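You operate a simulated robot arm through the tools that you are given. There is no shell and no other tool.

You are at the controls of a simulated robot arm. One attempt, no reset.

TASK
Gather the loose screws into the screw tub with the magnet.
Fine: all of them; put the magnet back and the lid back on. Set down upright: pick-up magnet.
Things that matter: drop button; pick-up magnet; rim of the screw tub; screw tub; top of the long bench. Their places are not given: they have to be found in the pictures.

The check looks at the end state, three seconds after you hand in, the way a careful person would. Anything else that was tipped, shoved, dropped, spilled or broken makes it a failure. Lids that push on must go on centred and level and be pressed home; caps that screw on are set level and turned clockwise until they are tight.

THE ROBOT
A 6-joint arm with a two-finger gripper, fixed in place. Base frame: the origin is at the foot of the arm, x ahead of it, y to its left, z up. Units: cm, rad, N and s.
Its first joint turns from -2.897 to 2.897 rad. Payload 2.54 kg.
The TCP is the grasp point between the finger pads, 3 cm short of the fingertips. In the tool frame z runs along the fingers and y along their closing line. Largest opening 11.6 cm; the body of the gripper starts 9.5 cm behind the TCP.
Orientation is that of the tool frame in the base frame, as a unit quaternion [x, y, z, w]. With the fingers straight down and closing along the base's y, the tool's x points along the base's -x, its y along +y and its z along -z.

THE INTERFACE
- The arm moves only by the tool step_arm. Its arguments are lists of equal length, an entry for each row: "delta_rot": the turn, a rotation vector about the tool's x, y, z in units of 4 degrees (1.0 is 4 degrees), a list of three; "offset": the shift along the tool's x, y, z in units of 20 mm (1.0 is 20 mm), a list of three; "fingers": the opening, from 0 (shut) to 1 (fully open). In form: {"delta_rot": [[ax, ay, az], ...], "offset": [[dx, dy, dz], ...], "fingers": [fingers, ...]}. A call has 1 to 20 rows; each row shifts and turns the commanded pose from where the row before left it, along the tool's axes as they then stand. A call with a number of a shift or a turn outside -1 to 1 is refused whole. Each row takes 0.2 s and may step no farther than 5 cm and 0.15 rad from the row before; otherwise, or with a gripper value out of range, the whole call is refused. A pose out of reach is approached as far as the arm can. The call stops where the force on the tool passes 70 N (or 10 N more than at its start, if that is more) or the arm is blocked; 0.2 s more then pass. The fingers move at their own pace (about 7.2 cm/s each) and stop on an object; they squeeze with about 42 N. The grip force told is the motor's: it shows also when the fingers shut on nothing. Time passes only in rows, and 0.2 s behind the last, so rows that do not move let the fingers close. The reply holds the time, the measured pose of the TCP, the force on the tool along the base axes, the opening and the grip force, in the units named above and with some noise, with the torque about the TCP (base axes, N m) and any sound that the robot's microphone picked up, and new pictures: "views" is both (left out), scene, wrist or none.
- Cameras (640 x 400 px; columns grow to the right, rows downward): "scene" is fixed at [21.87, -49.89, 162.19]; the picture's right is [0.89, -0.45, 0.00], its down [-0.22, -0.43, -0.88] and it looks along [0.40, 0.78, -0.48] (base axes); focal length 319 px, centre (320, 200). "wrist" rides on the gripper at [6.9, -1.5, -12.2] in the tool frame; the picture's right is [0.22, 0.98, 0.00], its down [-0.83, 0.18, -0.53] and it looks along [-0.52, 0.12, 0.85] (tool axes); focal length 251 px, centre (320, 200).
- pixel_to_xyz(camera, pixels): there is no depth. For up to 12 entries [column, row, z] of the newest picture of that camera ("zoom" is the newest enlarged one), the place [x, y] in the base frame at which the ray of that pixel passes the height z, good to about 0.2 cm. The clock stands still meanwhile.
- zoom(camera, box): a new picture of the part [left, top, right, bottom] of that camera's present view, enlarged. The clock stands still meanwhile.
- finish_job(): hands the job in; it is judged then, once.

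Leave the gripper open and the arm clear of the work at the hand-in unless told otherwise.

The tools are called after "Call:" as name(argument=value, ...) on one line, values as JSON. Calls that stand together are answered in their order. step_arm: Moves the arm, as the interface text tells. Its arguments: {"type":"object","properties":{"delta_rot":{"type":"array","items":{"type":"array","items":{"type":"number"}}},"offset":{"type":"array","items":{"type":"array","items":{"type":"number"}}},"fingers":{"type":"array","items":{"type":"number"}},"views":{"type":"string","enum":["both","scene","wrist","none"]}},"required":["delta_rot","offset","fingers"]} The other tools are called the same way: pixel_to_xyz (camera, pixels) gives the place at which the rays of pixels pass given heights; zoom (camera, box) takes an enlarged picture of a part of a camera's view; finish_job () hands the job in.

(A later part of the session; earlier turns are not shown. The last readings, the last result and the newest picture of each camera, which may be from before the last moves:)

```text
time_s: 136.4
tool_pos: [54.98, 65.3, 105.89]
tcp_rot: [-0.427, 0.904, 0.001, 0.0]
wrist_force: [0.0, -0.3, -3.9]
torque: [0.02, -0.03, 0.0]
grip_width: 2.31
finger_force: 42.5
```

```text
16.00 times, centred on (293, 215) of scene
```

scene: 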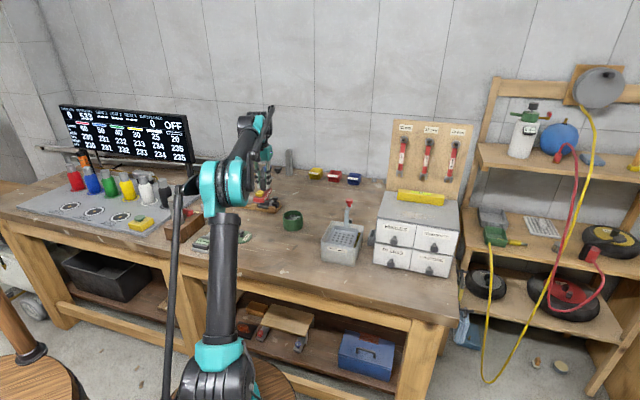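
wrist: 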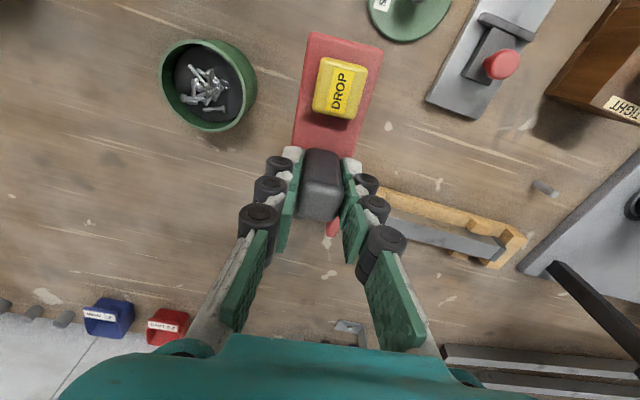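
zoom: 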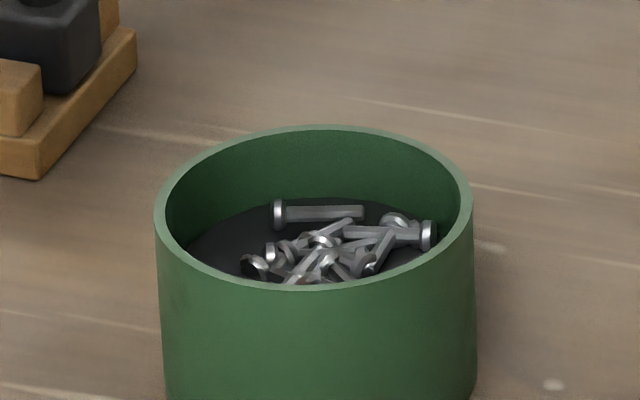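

The pile's surface has risen step by step with each drop: the top screw sits at scene row 217.5 at the start, 216.75 after four and 215.75 now. The bench is clear, so all ten are in the tub. Next I'll turn the magnet back 90° above its home spot.

Call:
step_arm(delta_rot=[[0, 0, 1], [0, 0, 1], [0, 0, 1], [0, 0, 1], [0, 0, 1], [0, 0, 1], [0, 0, 1], [0, 0, 1], [0, 0, 1], [0, 0, 1], [0, 0, 1], [0, 0, 1], [0, 0, 1], [0, 0, 1], [0, 0, 1], [0, 0, 1], [0, 0, 1], [0, 0, 1], [0, 0, 1], [0, 0, 1]], offset=[[0, 0, 0], [0, 0, 0], [0, 0, 0], [0, 0, 0], [0, 0, 0], [0, 0, 0], [0, 0, 0], [0, 0, 0], [0, 0, 0], [0, 0, 0], [0, 0, 0], [0, 0, 0], [0, 0, 0], [0, 0, 0], [0, 0, 0], [0, 0, 0], [0, 0, 0], [0, 0, 0], [0, 0, 0], [0, 0, 0]], fingers=[0, 0, 0, 0, 0, 0, 0, 0, 0, 0, 0, 0, 0, 0, 0, 0, 0, 0, 0, 0], views="none")

Call:
step_arm(delta_rot=[[0, 0, 1], [0, 0, 1], [0, 0, 0.5], [0, 0, 0]], offset=[[0, 0, 0], [0, 0, 0], [0, 0, 0], [0, 0, 0]], fingers=[0, 0, 0, 0], views="both")

Call:
zoom(camera="scene", box=[230, 180, 320, 240])

Call:
zoom(camera="wrist", box=[200, 10, 480, 200])

```text
time_s: 140.6
tool_pos: [54.79, 65.22, 106.08]
tcp_rot: [0.253, 0.968, 0.0, 0.0]
wrist_force: [-0.5, 1.1, -2.5]
torque: [0.0, -0.05, -0.03]
grip_width: 2.34
finger_force: 41.6
```

```text
time_s: 141.6
tool_pos: [54.79, 65.23, 106.01]
tcp_rot: [0.336, 0.942, 0.001, 0.001]
wrist_force: [-0.6, 0.0, -3.8]
torque: [-0.04, -0.06, -0.01]
grip_width: 2.28
finger_force: 41.8
```

scene: 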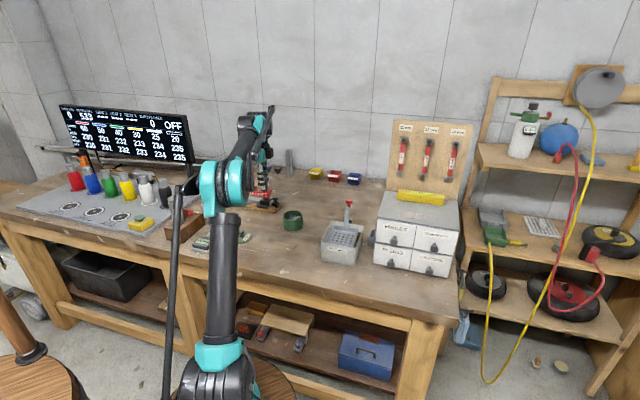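
wrist: 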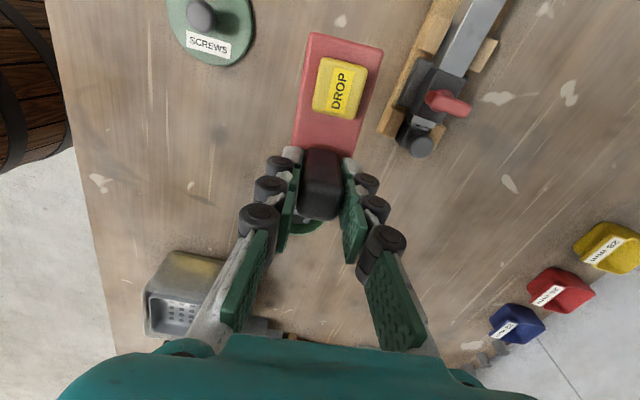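

```text
6.67 times, centred on (275, 210) of scene
```

zoom: 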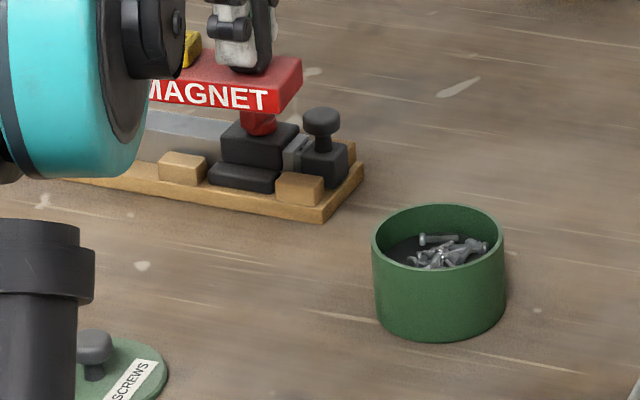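

```text
2.11 times, centred on (340, 105) of wrist
```

zoom: 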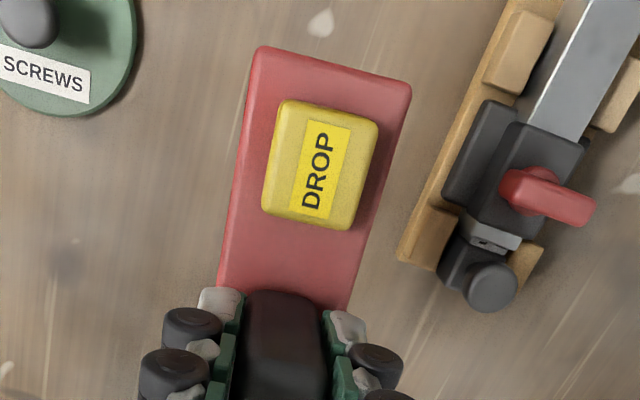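

The magnet is over its home spot, aligned as at the start and clear of the jig. I'll lower to TCP z ≈ 92.8, then creep.

Call:
step_arm(delta_rot=[[0, 0, 0], [0, 0, 0], [0, 0, 0], [0, 0, 0], [0, 0, 0], [0, 0, 0], [0, 0, 0], [0, 0, 0], [0, 0, 0], [0, 0, 0], [0, 0, 0]], offset=[[-0.05, 0.09, 0.6], [0, 0, 0.8], [0, 0, 0.8], [0, 0, 0.8], [0, 0, 0.8], [0, 0, 0.8], [0, 0, 0.8], [0, 0, 0.6], [0, 0, 0.4], [0, 0, 0.2], [0, 0, 0]], fingers=[0, 0, 0, 0, 0, 0, 0, 0, 0, 0, 0], views="both")

Call:
zoom(camera="scene", box=[236, 195, 300, 240])

```text
time_s: 144.0
tool_pos: [55.14, 65.38, 92.87]
tcp_rot: [0.336, 0.942, 0.002, 0.001]
wrist_force: [0.8, -0.3, -2.8]
torque: [-0.07, -0.04, 0.02]
grip_width: 2.34
finger_force: 42.2
```

scene: 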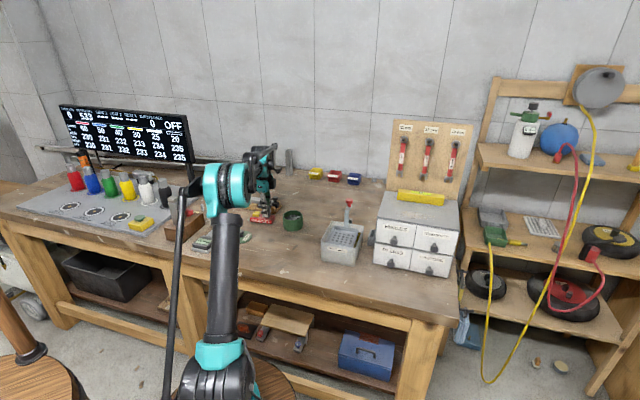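
wrist: 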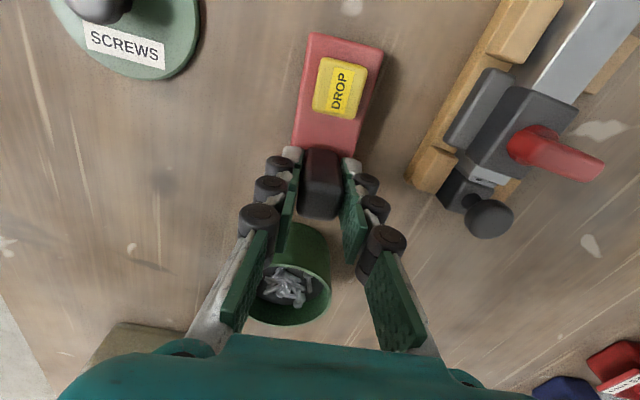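

```text
8.89 times, centred on (268, 218) of scene
```

zoom: 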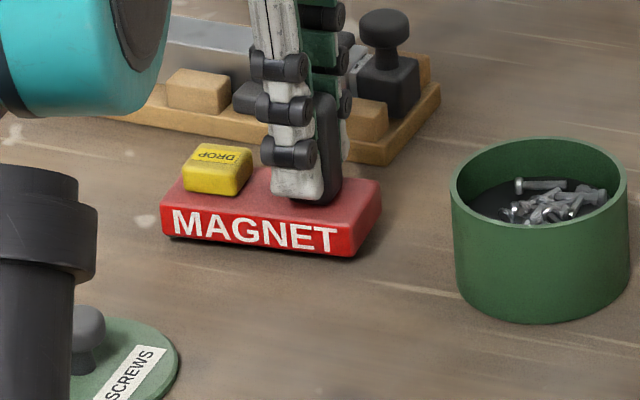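

The magnet is just above the bench at its original place. I'll creep down to contact.

Call:
step_arm(delta_rot=[[0, 0, 0], [0, 0, 0], [0, 0, 0], [0, 0, 0], [0, 0, 0]], offset=[[0, 0, 0.1], [0, 0, 0.08], [0, 0, 0.06], [0, 0, 0.05], [0, 0, 0]], fingers=[0, 0, 0, 0, 0], views="none")

Call:
step_arm(delta_rot=[[0, 0, 0], [0, 0, 0]], offset=[[0, 0, 0.04], [0, 0, 0]], fingers=[0, 0], views="none")

Call:
step_arm(delta_rot=[[0, 0, 0], [0, 0, 0]], offset=[[0, 0, 0.04], [0, 0, 0]], fingers=[0, 0], views="none")

```text
time_s: 145.2
tool_pos: [55.15, 65.48, 92.37]
tcp_rot: [0.337, 0.942, 0.001, 0.0]
wrist_force: [-0.1, 0.4, -3.6]
torque: [-0.07, -0.06, 0.0]
grip_width: 2.3
finger_force: 42.5
```

```text
time_s: 145.8
tool_pos: [55.05, 65.52, 92.34]
tcp_rot: [0.336, 0.942, 0.0, 0.0]
wrist_force: [-0.8, 0.4, -3.3]
torque: [-0.01, -0.04, -0.01]
grip_width: 2.3
finger_force: 42.4
```

```text
time_s: 146.4
tool_pos: [55.1, 65.38, 92.03]
tcp_rot: [0.336, 0.942, 0.001, 0.0]
wrist_force: [-1.1, 0.3, -1.6]
torque: [0.03, 0.08, -0.01]
grip_width: 2.32
finger_force: 42.2
```

It's starting to touch. One more half-millimetre step.

Call:
step_arm(delta_rot=[[0, 0, 0], [0, 0, 0]], offset=[[0, 0, 0.03], [0, 0, 0]], fingers=[0, 0], views="none")

```text
time_s: 147.0
tool_pos: [55.09, 65.35, 92.15]
tcp_rot: [0.336, 0.942, 0.001, 0.0]
wrist_force: [3.2, 4.6, 21.6]
torque: [0.56, 0.5, -0.1]
grip_width: 2.33
finger_force: 41.5
```

The magnet is on the bench (21.6 N). I'll ease up slightly, open the fingers and rise.

Call:
step_arm(delta_rot=[[0, 0, 0], [0, 0, 0], [0, 0, 0], [0, 0, 0], [0, 0, 0], [0, 0, 0], [0, 0, 0], [0, 0, 0], [0, 0, 0], [0, 0, 0], [0, 0, 0], [0, 0, 0], [0, 0, 0], [0, 0, 0]], offset=[[0, 0, -0.05], [0, 0, 0], [0, 0, 0], [0, 0, 0], [0, 0, 0], [0, 0, -0.3], [0, 0, -0.7], [0, 0, -0.9], [0, 0, -0.9], [0, 0, -0.9], [0, 0, -0.9], [0, 0, -0.9], [0, 0, -0.6], [0, 0, 0]], fingers=[0, 0.25, 0.4, 0.45, 0.45, 0.45, 0.45, 0.45, 0.45, 0.45, 0.45, 0.45, 0.45, 0.45], views="both")

Call:
zoom(camera="scene", box=[226, 195, 306, 245])

Call:
zoom(camera="wrist", box=[200, 10, 480, 200])

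```text
time_s: 150.0
tool_pos: [54.88, 65.41, 104.25]
tcp_rot: [0.336, 0.942, 0.0, 0.001]
wrist_force: [0.5, 0.3, -1.3]
torque: [-0.01, 0.0, -0.02]
grip_width: 5.22
finger_force: 0.1
```

scene: 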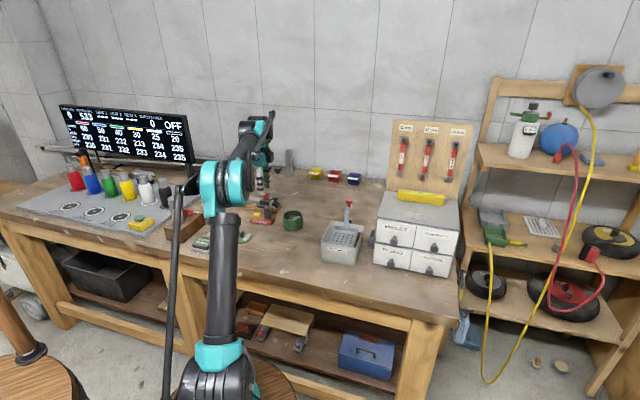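
wrist: 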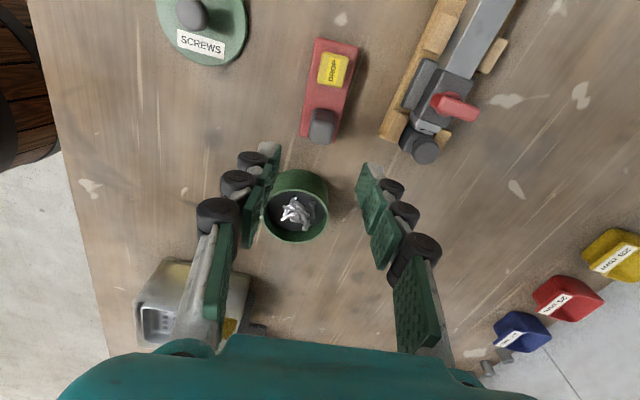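

```text
8.00 times, centred on (266, 220) of scene
```

zoom: 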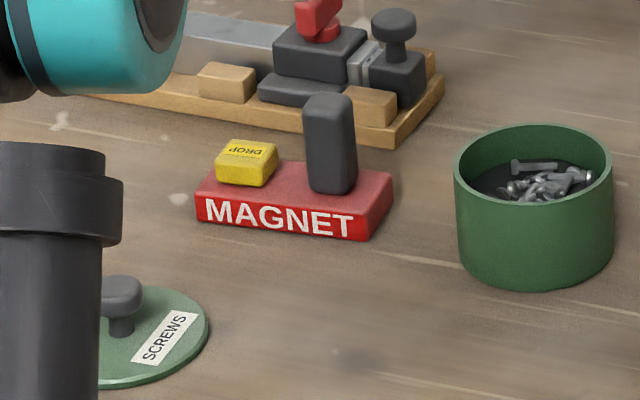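

```text
2.11 times, centred on (340, 105) of wrist
```

zoom: 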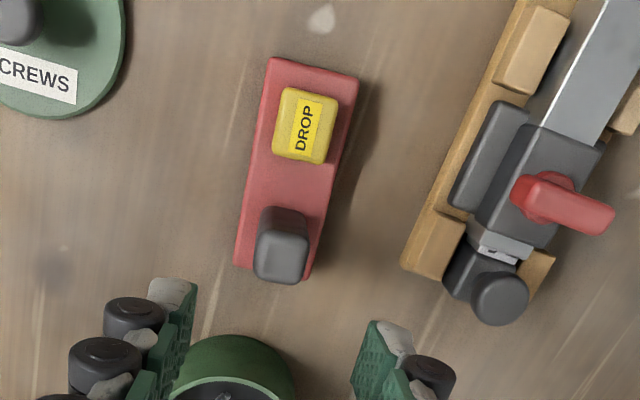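

The magnet is upright at its original place (letter M at scene (251.6, 221), as at the start). Next I'll fetch the lid: move above its knob at (41.6, 59.5) at z ≈ 104.

Call:
step_arm(delta_rot=[[0, 0, 0], [0, 0, 0], [0, 0, 0], [0, 0, 0], [0, 0, 0], [0, 0, 0], [0, 0, 0], [0, 0, 0], [0, 0, 0]], offset=[[0.407, -0.81, 0], [0.407, -0.81, 0], [0.407, -0.81, 0], [0.407, -0.81, 0], [0.407, -0.81, 0], [0.407, -0.81, 0], [0.407, -0.81, 0], [0.407, -0.81, 0], [0, 0, 0]], fingers=[0.5, 0.5, 0.5, 0.5, 0.5, 0.5, 0.5, 0.5, 0.5], views="both")

Call:
zoom(camera="wrist", box=[240, 60, 400, 200])

```text
time_s: 152.0
tool_pos: [41.97, 59.5, 104.27]
tcp_rot: [0.336, 0.942, 0.0, 0.0]
wrist_force: [0.7, -0.4, -0.1]
torque: [0.02, -0.01, 0.02]
grip_width: 5.83
finger_force: 0.0
```

scene: 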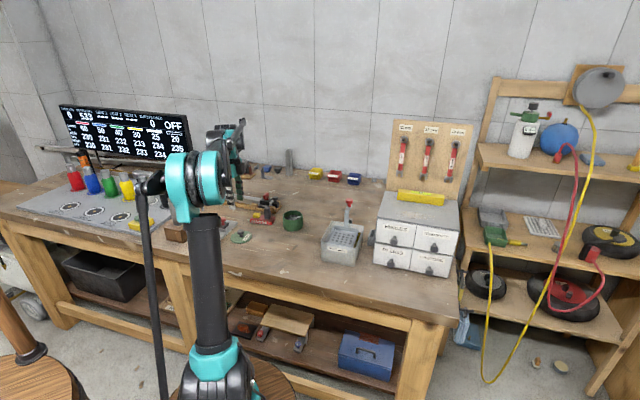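
wrist: 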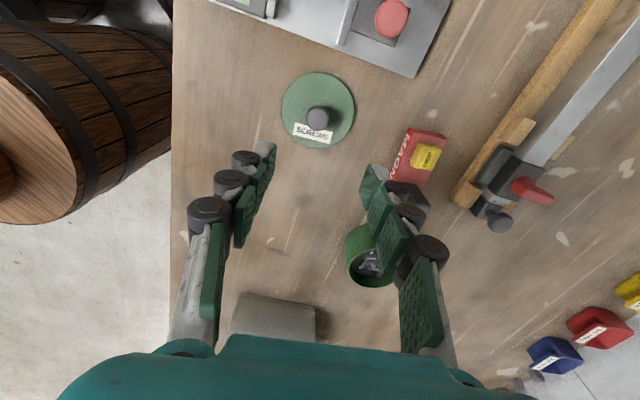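

```text
2.86 times, centred on (320, 130) of wrist
```

zoom: 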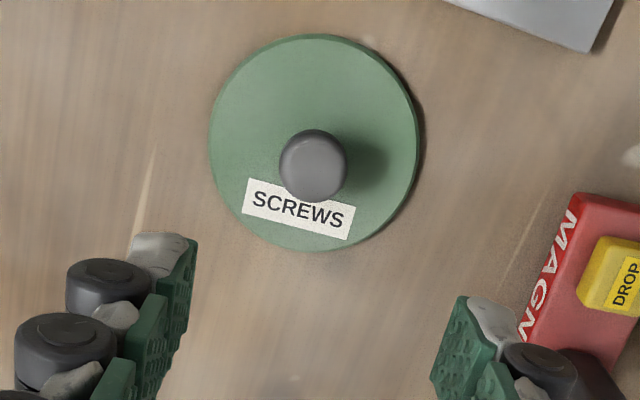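

I'll project the knob's top (317.5, 117.7) at z ≈ 89.4 and the lid disc's centre (317.6, 109.7) at z ≈ 87.

Call:
pixel_to_xyz(camera="wrist", pixels=[[317.5, 117.7, 89.4], [317.6, 109.7, 87], [281.1, 110, 87], [354.2, 110, 87], [317.6, 71.9, 87], [317.6, 147.8, 87]])

```text
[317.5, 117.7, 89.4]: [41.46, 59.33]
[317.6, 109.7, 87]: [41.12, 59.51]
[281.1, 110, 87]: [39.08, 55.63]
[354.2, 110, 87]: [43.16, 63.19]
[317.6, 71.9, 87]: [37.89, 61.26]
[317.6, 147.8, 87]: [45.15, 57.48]
```

The knob is about 3–4 mm off the TCP line. I'll correct that and descend to TCP z ≈ 92.5 first, then check.

Call:
step_arm(delta_rot=[[0, 0, 0], [0, 0, 0], [0, 0, 0], [0, 0, 0], [0, 0, 0], [0, 0, 0], [0, 0, 0], [0, 0, 0], [0, 0, 0]], offset=[[0.18, -0.16, 0.5], [0, 0, 0.8], [0, 0, 0.9], [0, 0, 0.9], [0, 0, 0.9], [0, 0, 0.8], [0, 0, 0.7], [0, 0, 0.4], [0, 0, 0]], fingers=[0.45, 0.45, 0.45, 0.45, 0.45, 0.45, 0.45, 0.45, 0.45], views="both")

Call:
zoom(camera="wrist", box=[230, 80, 410, 220])

Call:
zoom(camera="scene", box=[216, 200, 272, 250])

```text
time_s: 154.0
tool_pos: [41.41, 59.44, 92.39]
tcp_rot: [0.336, 0.942, 0.001, 0.0]
wrist_force: [1.0, 0.0, -0.1]
torque: [0.02, -0.02, 0.0]
grip_width: 5.22
finger_force: 0.1
```

scene: 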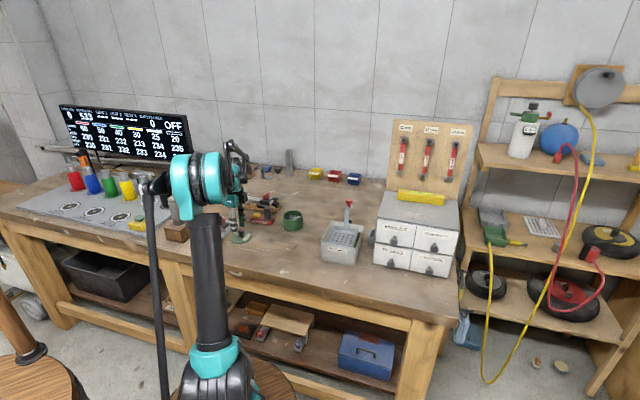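
wrist: 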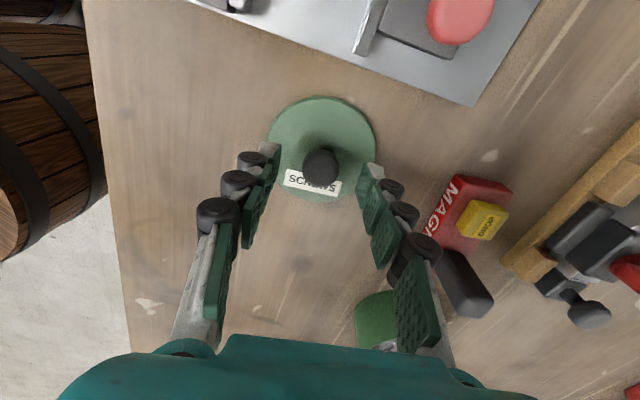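

```text
2.86 times, centred on (320, 150) of wrist
```

zoom: 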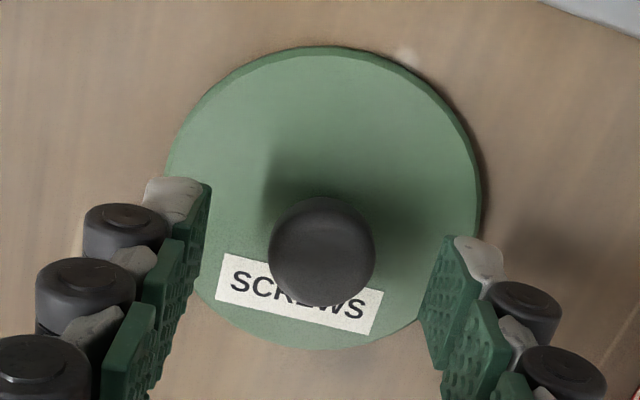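

```text
8.00 times, centred on (244, 225) of scene
```

zoom: 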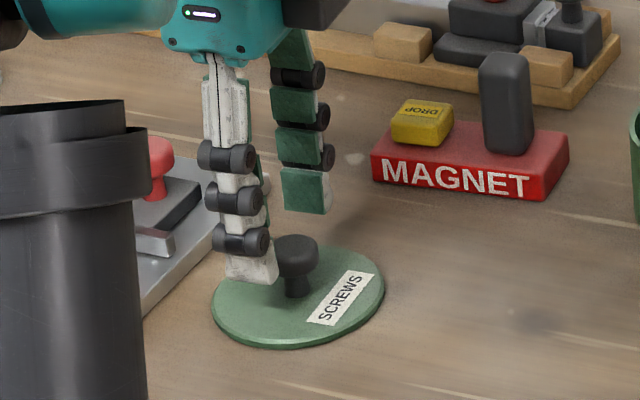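

The knob is centred between the fingers. I'll go down the last 1.9 cm and close on it.

Call:
step_arm(delta_rot=[[0, 0, 0], [0, 0, 0], [0, 0, 0], [0, 0, 0], [0, 0, 0]], offset=[[0, 0, 0.4], [0, 0, 0.3], [0, 0, 0.15], [0, 0, 0.07], [0, 0, 0]], fingers=[0.45, 0.45, 0.45, 0.45, 0.45], views="none")

Call:
step_arm(delta_rot=[[0, 0, 0], [0, 0, 0], [0, 0, 0], [0, 0, 0]], offset=[[0, 0, 0], [0, 0, 0], [0, 0, 0], [0, 0, 0]], fingers=[0.3, 0.1, 0, 0], views="both")

Call:
zoom(camera="wrist", box=[230, 80, 410, 240])

```text
time_s: 155.2
tool_pos: [41.35, 59.43, 90.6]
tcp_rot: [0.337, 0.942, 0.001, 0.0]
wrist_force: [0.4, 0.5, 0.0]
torque: [0.03, 0.02, 0.02]
grip_width: 5.22
finger_force: 0.0
```

```text
time_s: 156.2
tool_pos: [41.44, 59.36, 90.63]
tcp_rot: [0.337, 0.942, 0.002, 0.001]
wrist_force: [-1.5, -0.4, 0.3]
torque: [0.03, 0.0, 0.02]
grip_width: 2.33
finger_force: 41.4
```

scene: 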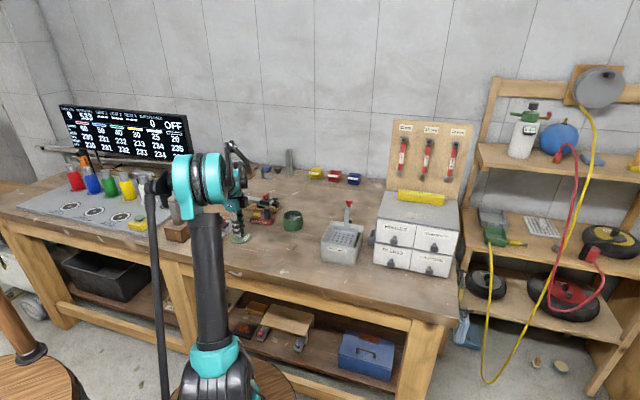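
wrist: 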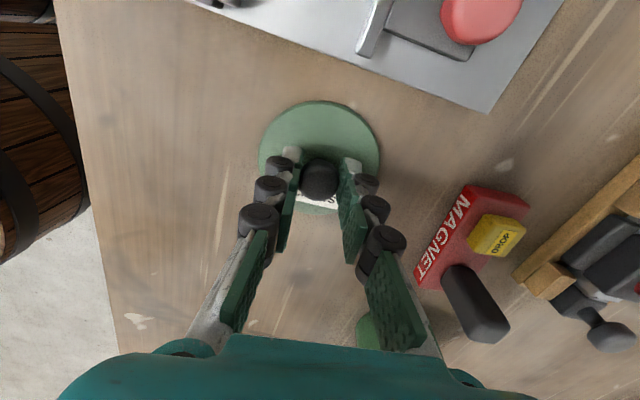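

```text
2.50 times, centred on (320, 160) of wrist
```

zoom: 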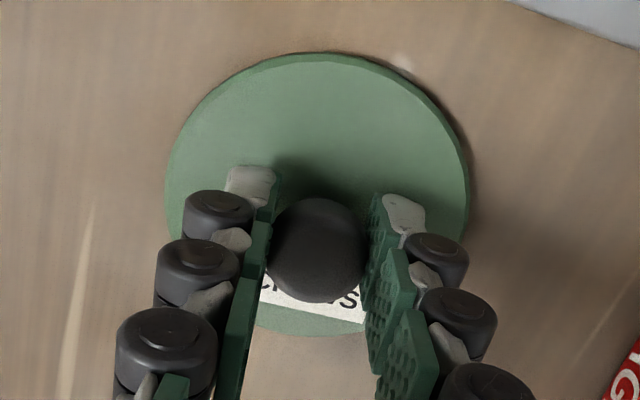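

The knob is held at the same relative position as originally. I'll lift the lid to z ≈ 104, carry it over the tub (TCP target (63.4, 57.5)) and look.

Call:
step_arm(delta_rot=[[0, 0, 0], [0, 0, 0], [0, 0, 0], [0, 0, 0], [0, 0, 0], [0, 0, 0], [0, 0, 0], [0, 0, 0], [0, 0, 0], [0, 0, 0], [0, 0, 0], [0, 0, 0], [0, 0, 0], [0, 0, 0], [0, 0, 0], [0, 0, 0], [0, 0, 0], [0, 0, 0], [0, 0, 0], [0, 0, 0]], offset=[[0, 0, -0.2], [0, 0, -0.5], [0, 0, -0.9], [0, 0, -1], [0, 0, -1], [0, 0, -1], [0, 0, -1], [0, 0, -1], [-0.83, 0.565, 0], [-0.83, 0.565, 0], [-0.83, 0.565, 0], [-0.83, 0.565, 0], [-0.83, 0.565, 0], [-0.83, 0.565, 0], [-0.83, 0.565, 0], [-0.83, 0.565, 0], [-0.83, 0.565, 0], [-0.83, 0.565, 0], [-0.82, 0.57, 0], [0, 0, 0]], fingers=[0, 0, 0, 0, 0, 0, 0, 0, 0, 0, 0, 0, 0, 0, 0, 0, 0, 0, 0, 0], views="both")

Call:
zoom(camera="scene", box=[262, 180, 326, 235])

Call:
zoom(camera="wrist", box=[220, 60, 420, 220])

```text
time_s: 160.4
tool_pos: [63.49, 57.45, 103.94]
tcp_rot: [0.336, 0.942, 0.001, 0.0]
wrist_force: [1.0, -0.3, 0.7]
torque: [0.02, -0.06, 0.01]
grip_width: 2.33
finger_force: 41.8
```

scene: 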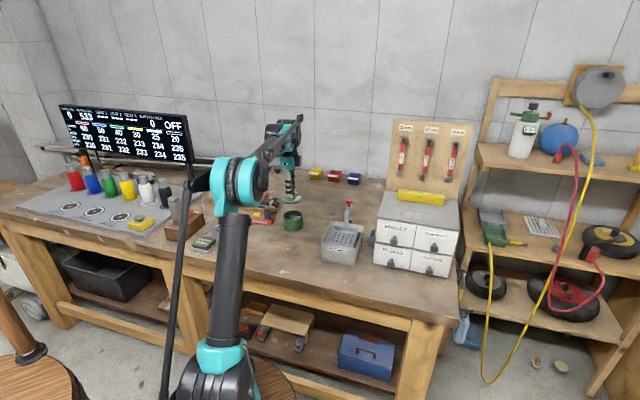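
wrist: 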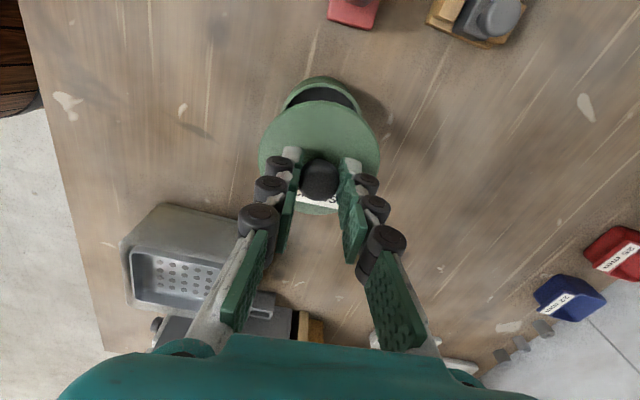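

```text
7.27 times, centred on (294, 208) of scene
```

zoom: 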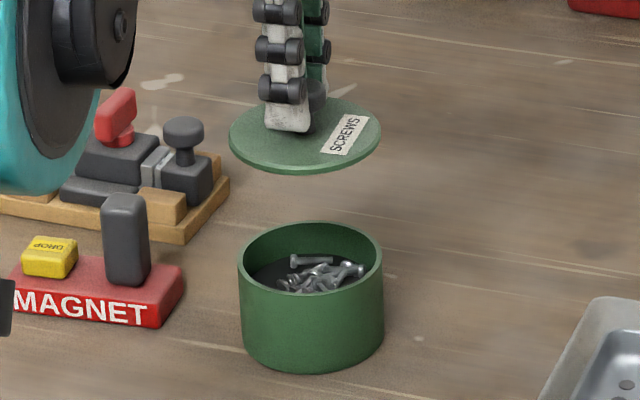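

```text
2.50 times, centred on (320, 140) of wrist
```

zoom: 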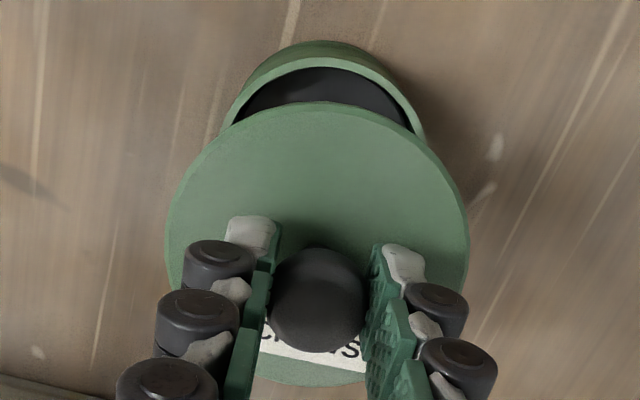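

I'll compare the lid's centre (scene (291.95, 199)) and the tub rim's centre (292.7, 215.9) by projecting both at their heights, and also the rim's visible edge from the wrist.

Call:
pixel_to_xyz(camera="scene", pixels=[[291.95, 199.0, 100.2], [292.7, 215.85, 92.0], [281.5, 199.5, 100.2], [302.4, 198.5, 100.2], [282.7, 216.3, 92], [302.7, 215.9, 92]])

Call:
pixel_to_xyz(camera="wrist", pixels=[[324, 84, 92.0], [282, 107, 92.0], [362.5, 109, 92.0], [259, 152, 100.2], [379.5, 157, 100.2], [321, 101.5, 100.4]])

Call:
zoom(camera="wrist", box=[255, 65, 385, 165])

```text
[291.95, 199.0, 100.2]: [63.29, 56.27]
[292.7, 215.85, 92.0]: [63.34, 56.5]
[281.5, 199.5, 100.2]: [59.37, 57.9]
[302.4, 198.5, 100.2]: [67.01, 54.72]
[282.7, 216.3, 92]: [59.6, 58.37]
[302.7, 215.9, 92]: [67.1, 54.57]
```

```text
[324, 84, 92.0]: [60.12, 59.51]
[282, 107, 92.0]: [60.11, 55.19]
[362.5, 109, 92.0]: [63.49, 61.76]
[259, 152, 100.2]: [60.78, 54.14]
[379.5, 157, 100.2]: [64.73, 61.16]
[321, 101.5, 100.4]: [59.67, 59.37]
```

```text
4.00 times, centred on (320, 115) of wrist
```

zoom: 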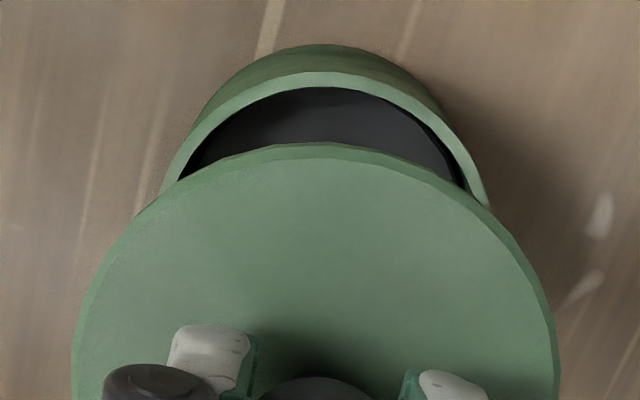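

The side-to-side match is good (within 1 mm in the scene). For the other direction I'll project the far edges precisely: the rim at (321.3, 83) and the lid's lower edge at (321.5, 100.8).

Call:
pixel_to_xyz(camera="wrist", pixels=[[321.3, 83, 92.0], [321.5, 100.8, 99.9], [321.5, 103.8, 100.4], [281, 112, 92.0], [361, 114, 92.0], [302, 88.5, 92.0], [345, 89.5, 92.0]])

```text
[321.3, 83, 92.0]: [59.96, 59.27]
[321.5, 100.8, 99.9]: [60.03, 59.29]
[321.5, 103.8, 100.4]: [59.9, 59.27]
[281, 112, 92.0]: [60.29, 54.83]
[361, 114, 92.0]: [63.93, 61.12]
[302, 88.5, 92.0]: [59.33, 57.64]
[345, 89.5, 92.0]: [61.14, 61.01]
```

The lid and tub centres agree within about 1–2 mm, and the TCP is at the original grip position. I'll lower to TCP z ≈ 97.2 and look.

Call:
step_arm(delta_rot=[[0, 0, 0], [0, 0, 0], [0, 0, 0], [0, 0, 0], [0, 0, 0], [0, 0, 0], [0, 0, 0], [0, 0, 0]], offset=[[0, 0, 0.4], [0, 0, 0.6], [0, 0, 0.7], [0, 0, 0.7], [0, 0, 0.5], [0, 0, 0.3], [0, 0, 0.2], [0, 0, 0]], fingers=[0, 0, 0, 0, 0, 0, 0, 0], views="both")

Call:
zoom(camera="scene", box=[270, 195, 318, 235])

Call:
zoom(camera="wrist", box=[240, 70, 400, 220])

```text
time_s: 162.2
tool_pos: [63.49, 57.45, 97.14]
tcp_rot: [0.337, 0.942, 0.001, 0.0]
wrist_force: [0.4, 0.0, -0.1]
torque: [0.03, 0.01, 0.0]
grip_width: 2.3
finger_force: 41.7
```

scene: 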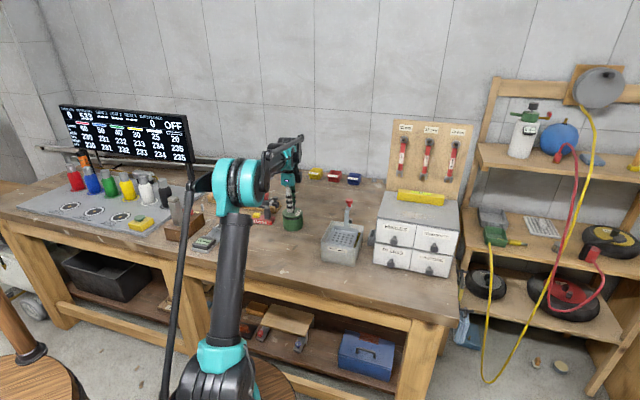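
wrist: 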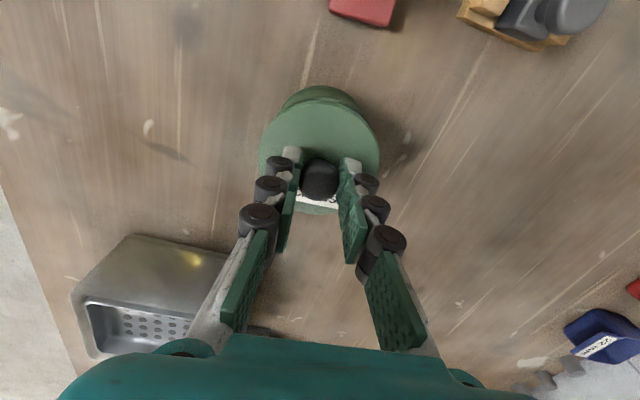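

```text
10.00 times, centred on (294, 215) of scene
```

zoom: 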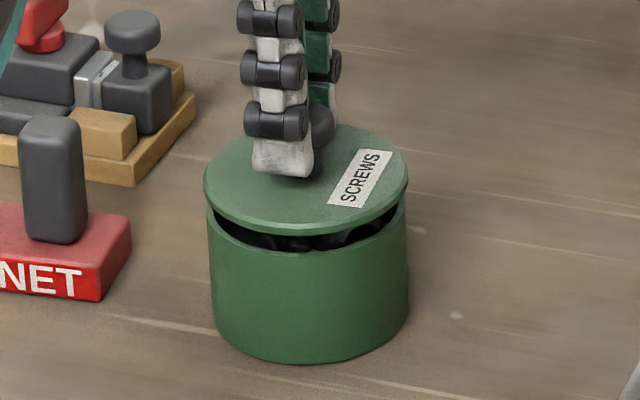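

```text
2.67 times, centred on (320, 145) of wrist
```

zoom: 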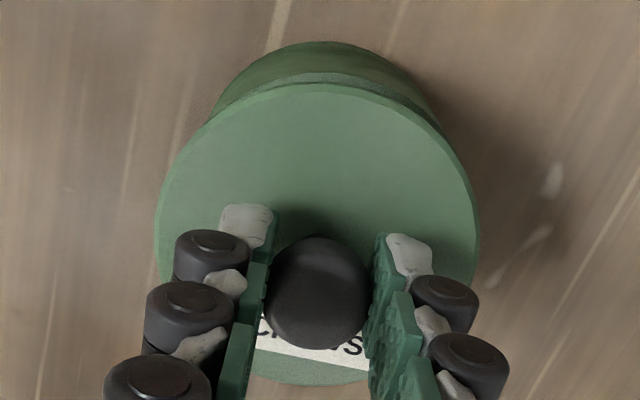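

The lid is level and centred just above the rim. I'll lower the last centimetre gently, watching the force.

Call:
step_arm(delta_rot=[[0, 0, 0], [0, 0, 0], [0, 0, 0], [0, 0, 0]], offset=[[0, 0, 0.1], [0, 0, 0.1], [0, 0, 0.1], [0, 0, 0]], fingers=[0, 0, 0, 0], views="none")

Call:
step_arm(delta_rot=[[0, 0, 0], [0, 0, 0]], offset=[[0, 0, 0.05], [0, 0, 0]], fingers=[0, 0], views="none")

Call:
step_arm(delta_rot=[[0, 0, 0], [0, 0, 0]], offset=[[0, 0, 0.05], [0, 0, 0]], fingers=[0, 0], views="scene")

Call:
zoom(camera="scene", box=[270, 195, 318, 235])

```text
time_s: 163.2
tool_pos: [63.4, 57.48, 96.63]
tcp_rot: [0.337, 0.941, 0.001, 0.001]
wrist_force: [0.0, 0.3, 0.1]
torque: [-0.04, 0.01, -0.01]
grip_width: 2.31
finger_force: 41.9
```

```text
time_s: 163.8
tool_pos: [63.53, 57.4, 96.45]
tcp_rot: [0.337, 0.942, 0.001, 0.0]
wrist_force: [-0.3, -0.5, -0.1]
torque: [0.01, -0.01, 0.0]
grip_width: 2.34
finger_force: 41.9
```

```text
time_s: 164.4
tool_pos: [63.56, 57.5, 96.35]
tcp_rot: [0.336, 0.942, 0.001, 0.001]
wrist_force: [0.0, 0.7, 0.1]
torque: [0.01, -0.02, -0.01]
grip_width: 2.31
finger_force: 41.9
```

scene: 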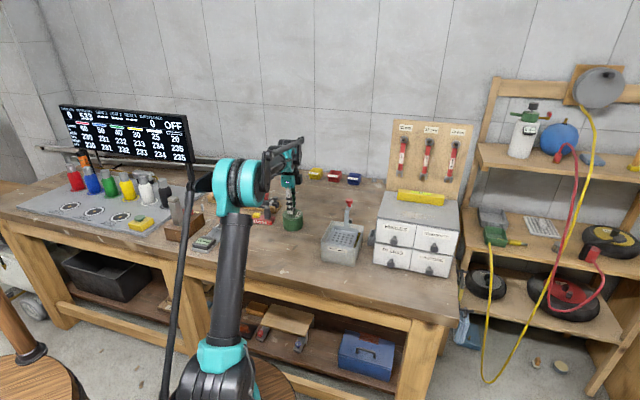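

```text
10.00 times, centred on (294, 215) of scene
```

zoom: 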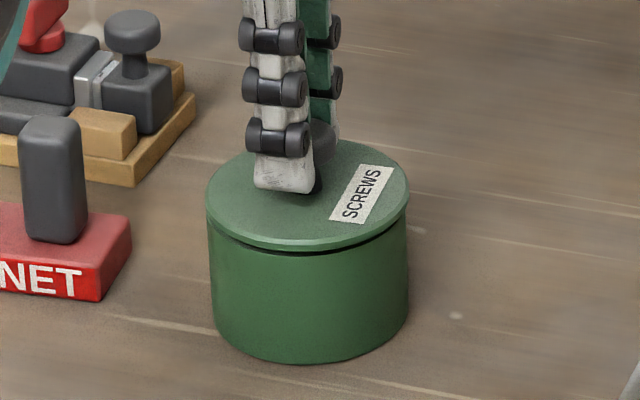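

The lid is almost on and looks centred. I'll creep down until it meets the rim and then press it home.

Call:
step_arm(delta_rot=[[0, 0, 0], [0, 0, 0]], offset=[[0, 0, 0.05], [0, 0, 0]], fingers=[0, 0], views="none")

Call:
step_arm(delta_rot=[[0, 0, 0], [0, 0, 0]], offset=[[0, 0, 0.04], [0, 0, 0]], fingers=[0, 0], views="none")

Call:
step_arm(delta_rot=[[0, 0, 0], [0, 0, 0]], offset=[[0, 0, 0.03], [0, 0, 0]], fingers=[0, 0], views="none")

```text
time_s: 165.0
tool_pos: [63.52, 57.63, 96.18]
tcp_rot: [0.336, 0.942, 0.001, 0.001]
wrist_force: [0.5, 0.7, 0.2]
torque: [0.05, 0.01, 0.02]
grip_width: 2.32
finger_force: 42.2
```

```text
time_s: 165.6
tool_pos: [63.56, 57.6, 96.05]
tcp_rot: [0.337, 0.942, 0.001, 0.0]
wrist_force: [-0.3, -1.0, -0.1]
torque: [-0.04, 0.02, -0.02]
grip_width: 2.31
finger_force: 42.1
```

```text
time_s: 166.2
tool_pos: [63.33, 57.64, 96.14]
tcp_rot: [0.336, 0.942, 0.001, 0.001]
wrist_force: [13.9, 17.3, 35.8]
torque: [0.38, -0.56, 0.09]
grip_width: 2.35
finger_force: 41.9
heard: snap
```

A snap was heard with 36 N of push: the lid seated. I'll look before letting go.

Call:
step_arm(delta_rot=[[0, 0, 0]], offset=[[0, 0, 0]], fingers=[0], views="both")

Call:
zoom(camera="scene", box=[278, 203, 308, 235])

Call:
zoom(camera="wrist", box=[240, 70, 400, 220])

```text
time_s: 166.6
tool_pos: [63.46, 57.62, 96.15]
tcp_rot: [0.335, 0.942, 0.001, 0.0]
wrist_force: [16.3, 20.5, 44.6]
torque: [0.48, -0.64, 0.13]
grip_width: 2.31
finger_force: 42.4
```

scene: 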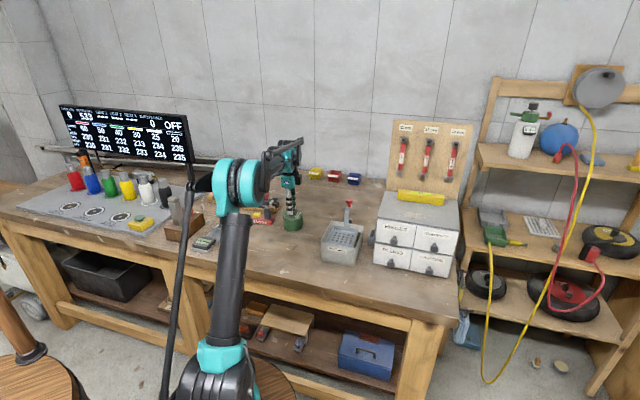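
wrist: 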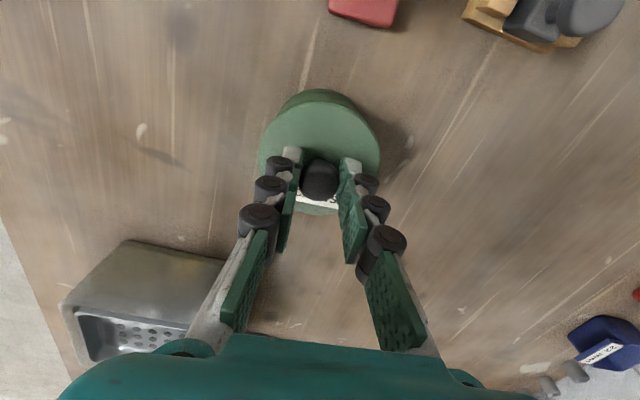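

```text
12.50 times, centred on (293, 219) of scene
```

zoom: 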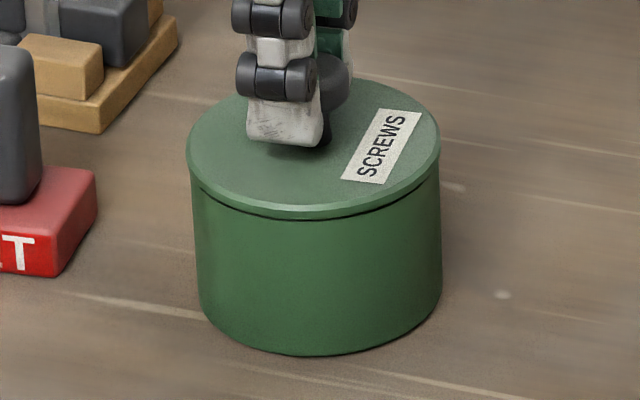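

```text
2.67 times, centred on (320, 145) of wrist
```

zoom: 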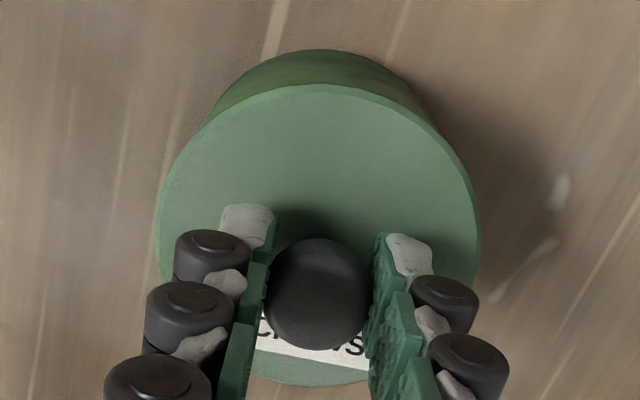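

The lid is seated flush and level. There is some side load (about 26 N along the finger closing line), so I'll relieve it with a tiny shift, ease the downward push, then open the fingers.

Call:
step_arm(delta_rot=[[0, 0, 0], [0, 0, 0], [0, 0, 0]], offset=[[0, 0.02, 0], [0, 0, -0.03], [0, 0, 0]], fingers=[0, 0, 0], views="none")

```text
time_s: 167.4
tool_pos: [63.46, 57.45, 96.13]
tcp_rot: [0.336, 0.942, 0.0, 0.001]
wrist_force: [11.1, 8.6, 25.6]
torque: [-0.01, -0.41, 0.07]
grip_width: 2.34
finger_force: 41.1
```

The load is dropping (26 N down, small side force). I'll ease a little more and open the fingers.

Call:
step_arm(delta_rot=[[0, 0, 0], [0, 0, 0], [0, 0, 0], [0, 0, 0], [0, 0, 0]], offset=[[0, 0.01, -0.02], [0, 0, 0], [0, 0, 0], [0, 0, 0], [0, 0, 0]], fingers=[0, 0, 0.25, 0.35, 0.4], views="both")

Call:
zoom(camera="scene", box=[278, 203, 308, 235])

Call:
zoom(camera="wrist", box=[240, 70, 400, 220])

```text
time_s: 168.6
tool_pos: [63.55, 57.7, 96.08]
tcp_rot: [0.336, 0.942, 0.001, 0.0]
wrist_force: [0.3, -0.5, 0.2]
torque: [0.02, -0.03, 0.0]
grip_width: 4.6
finger_force: 0.1
```

scene: 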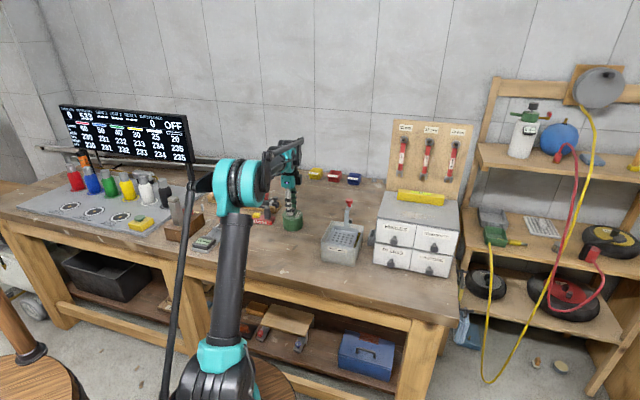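
wrist: 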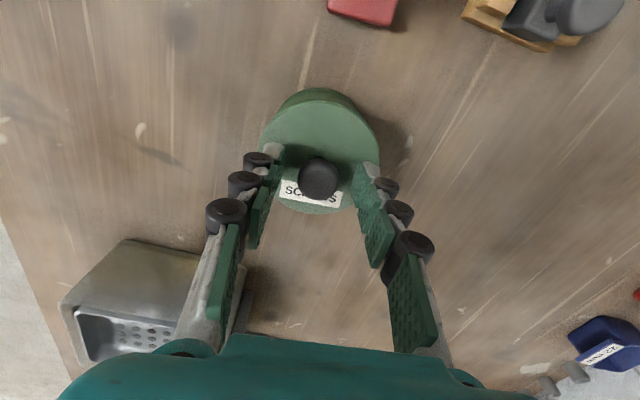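

```text
12.50 times, centred on (293, 219) of scene
```

zoom: 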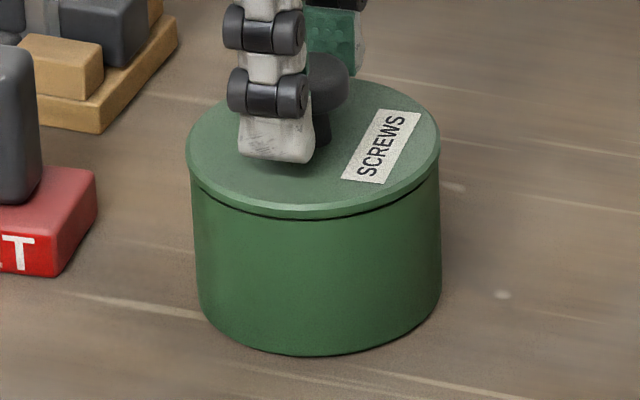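

```text
2.67 times, centred on (320, 145) of wrist
```

zoom: 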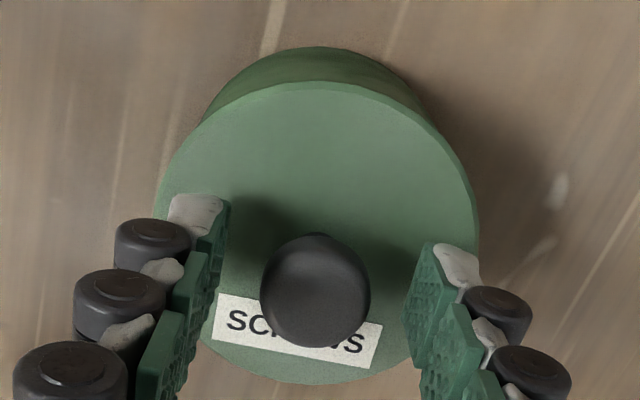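

The lid stays seated. I'll raise the open gripper straight up, then back away toward the starting area.

Call:
step_arm(delta_rot=[[0, 0, 0], [0, 0, 0], [0, 0, 0], [0, 0, 0], [0, 0, 0], [0, 0, 0], [0, 0, 0], [0, 0, 0], [0, 0, 0], [0, 0, 0]], offset=[[0, 0, -0.3], [0, 0, -0.5], [0, 0, -0.8], [0, 0, -0.9], [0, 0, -1], [0, 0, -1], [0, 0, -1], [0, 0, -1], [0, 0, -1], [0, 0, 0]], fingers=[0.4, 0.45, 0.5, 0.5, 0.5, 0.5, 0.5, 0.5, 0.5, 0.5], views="both")

Call:
zoom(camera="scene", box=[270, 200, 318, 230])

Call:
zoom(camera="wrist", box=[220, 20, 420, 200])

```text
time_s: 170.8
tool_pos: [63.53, 57.31, 111.23]
tcp_rot: [0.336, 0.942, 0.001, 0.0]
wrist_force: [-0.3, -0.2, 0.3]
torque: [-0.02, 0.01, 0.0]
grip_width: 5.81
finger_force: 0.1
```

scene: 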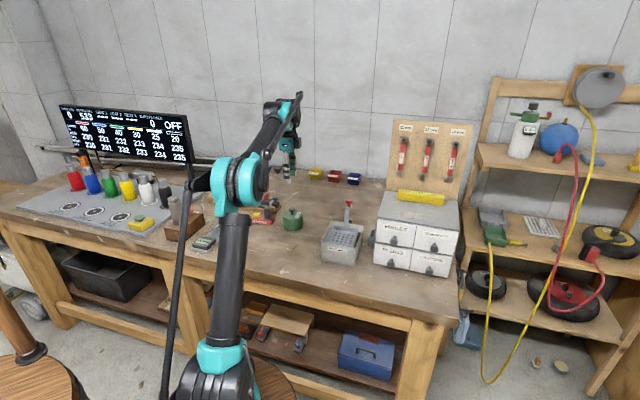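
wrist: 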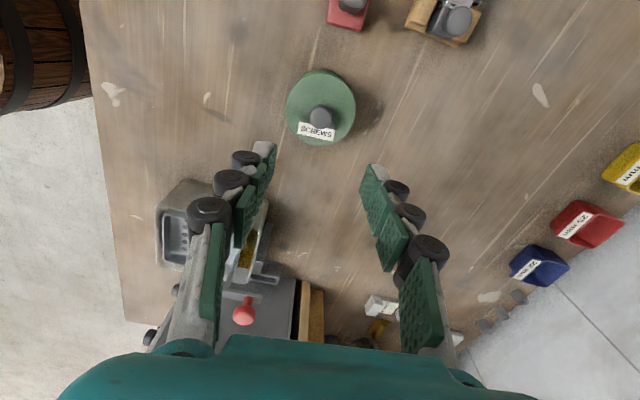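

```text
13.33 times, centred on (294, 215) of scene
```

zoom: 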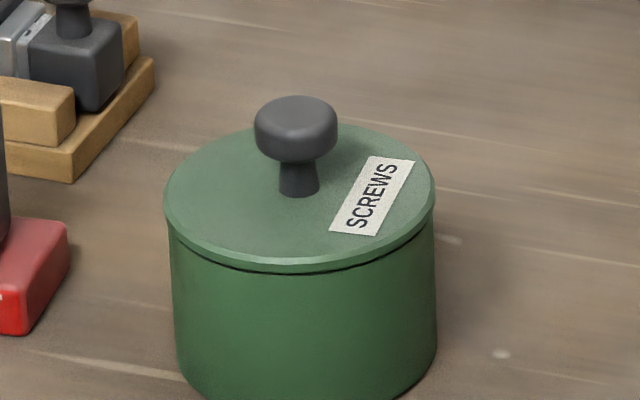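

```text
2.22 times, centred on (320, 110) of wrist
```

zoom: 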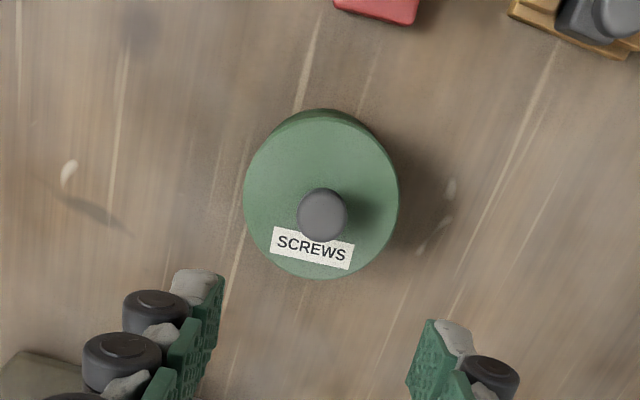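

The tub is closed. I'll compare with the original closed look using the same zoom window, and check the whole bench.

Call:
zoom(camera="scene", box=[262, 190, 326, 240])

Call:
zoom(camera="scene", box=[180, 150, 380, 275])

```text
8.00 times, centred on (294, 215) of scene
```

zoom: 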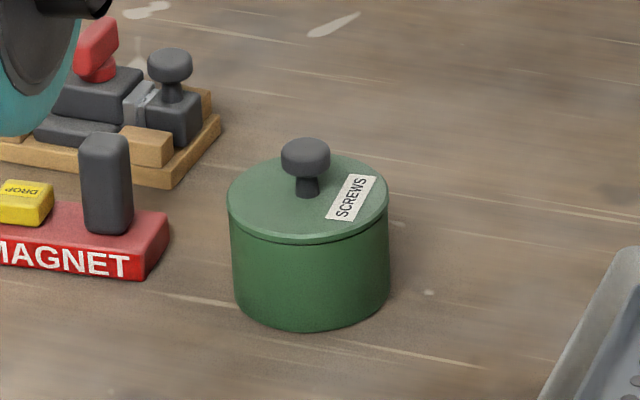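

```text
3.20 times, centred on (280, 212) of scene
```

zoom: 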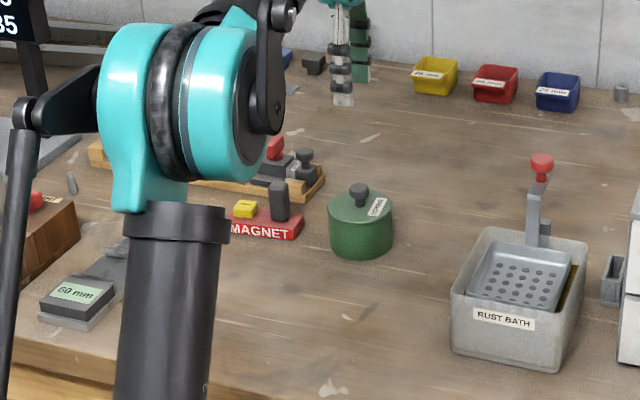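

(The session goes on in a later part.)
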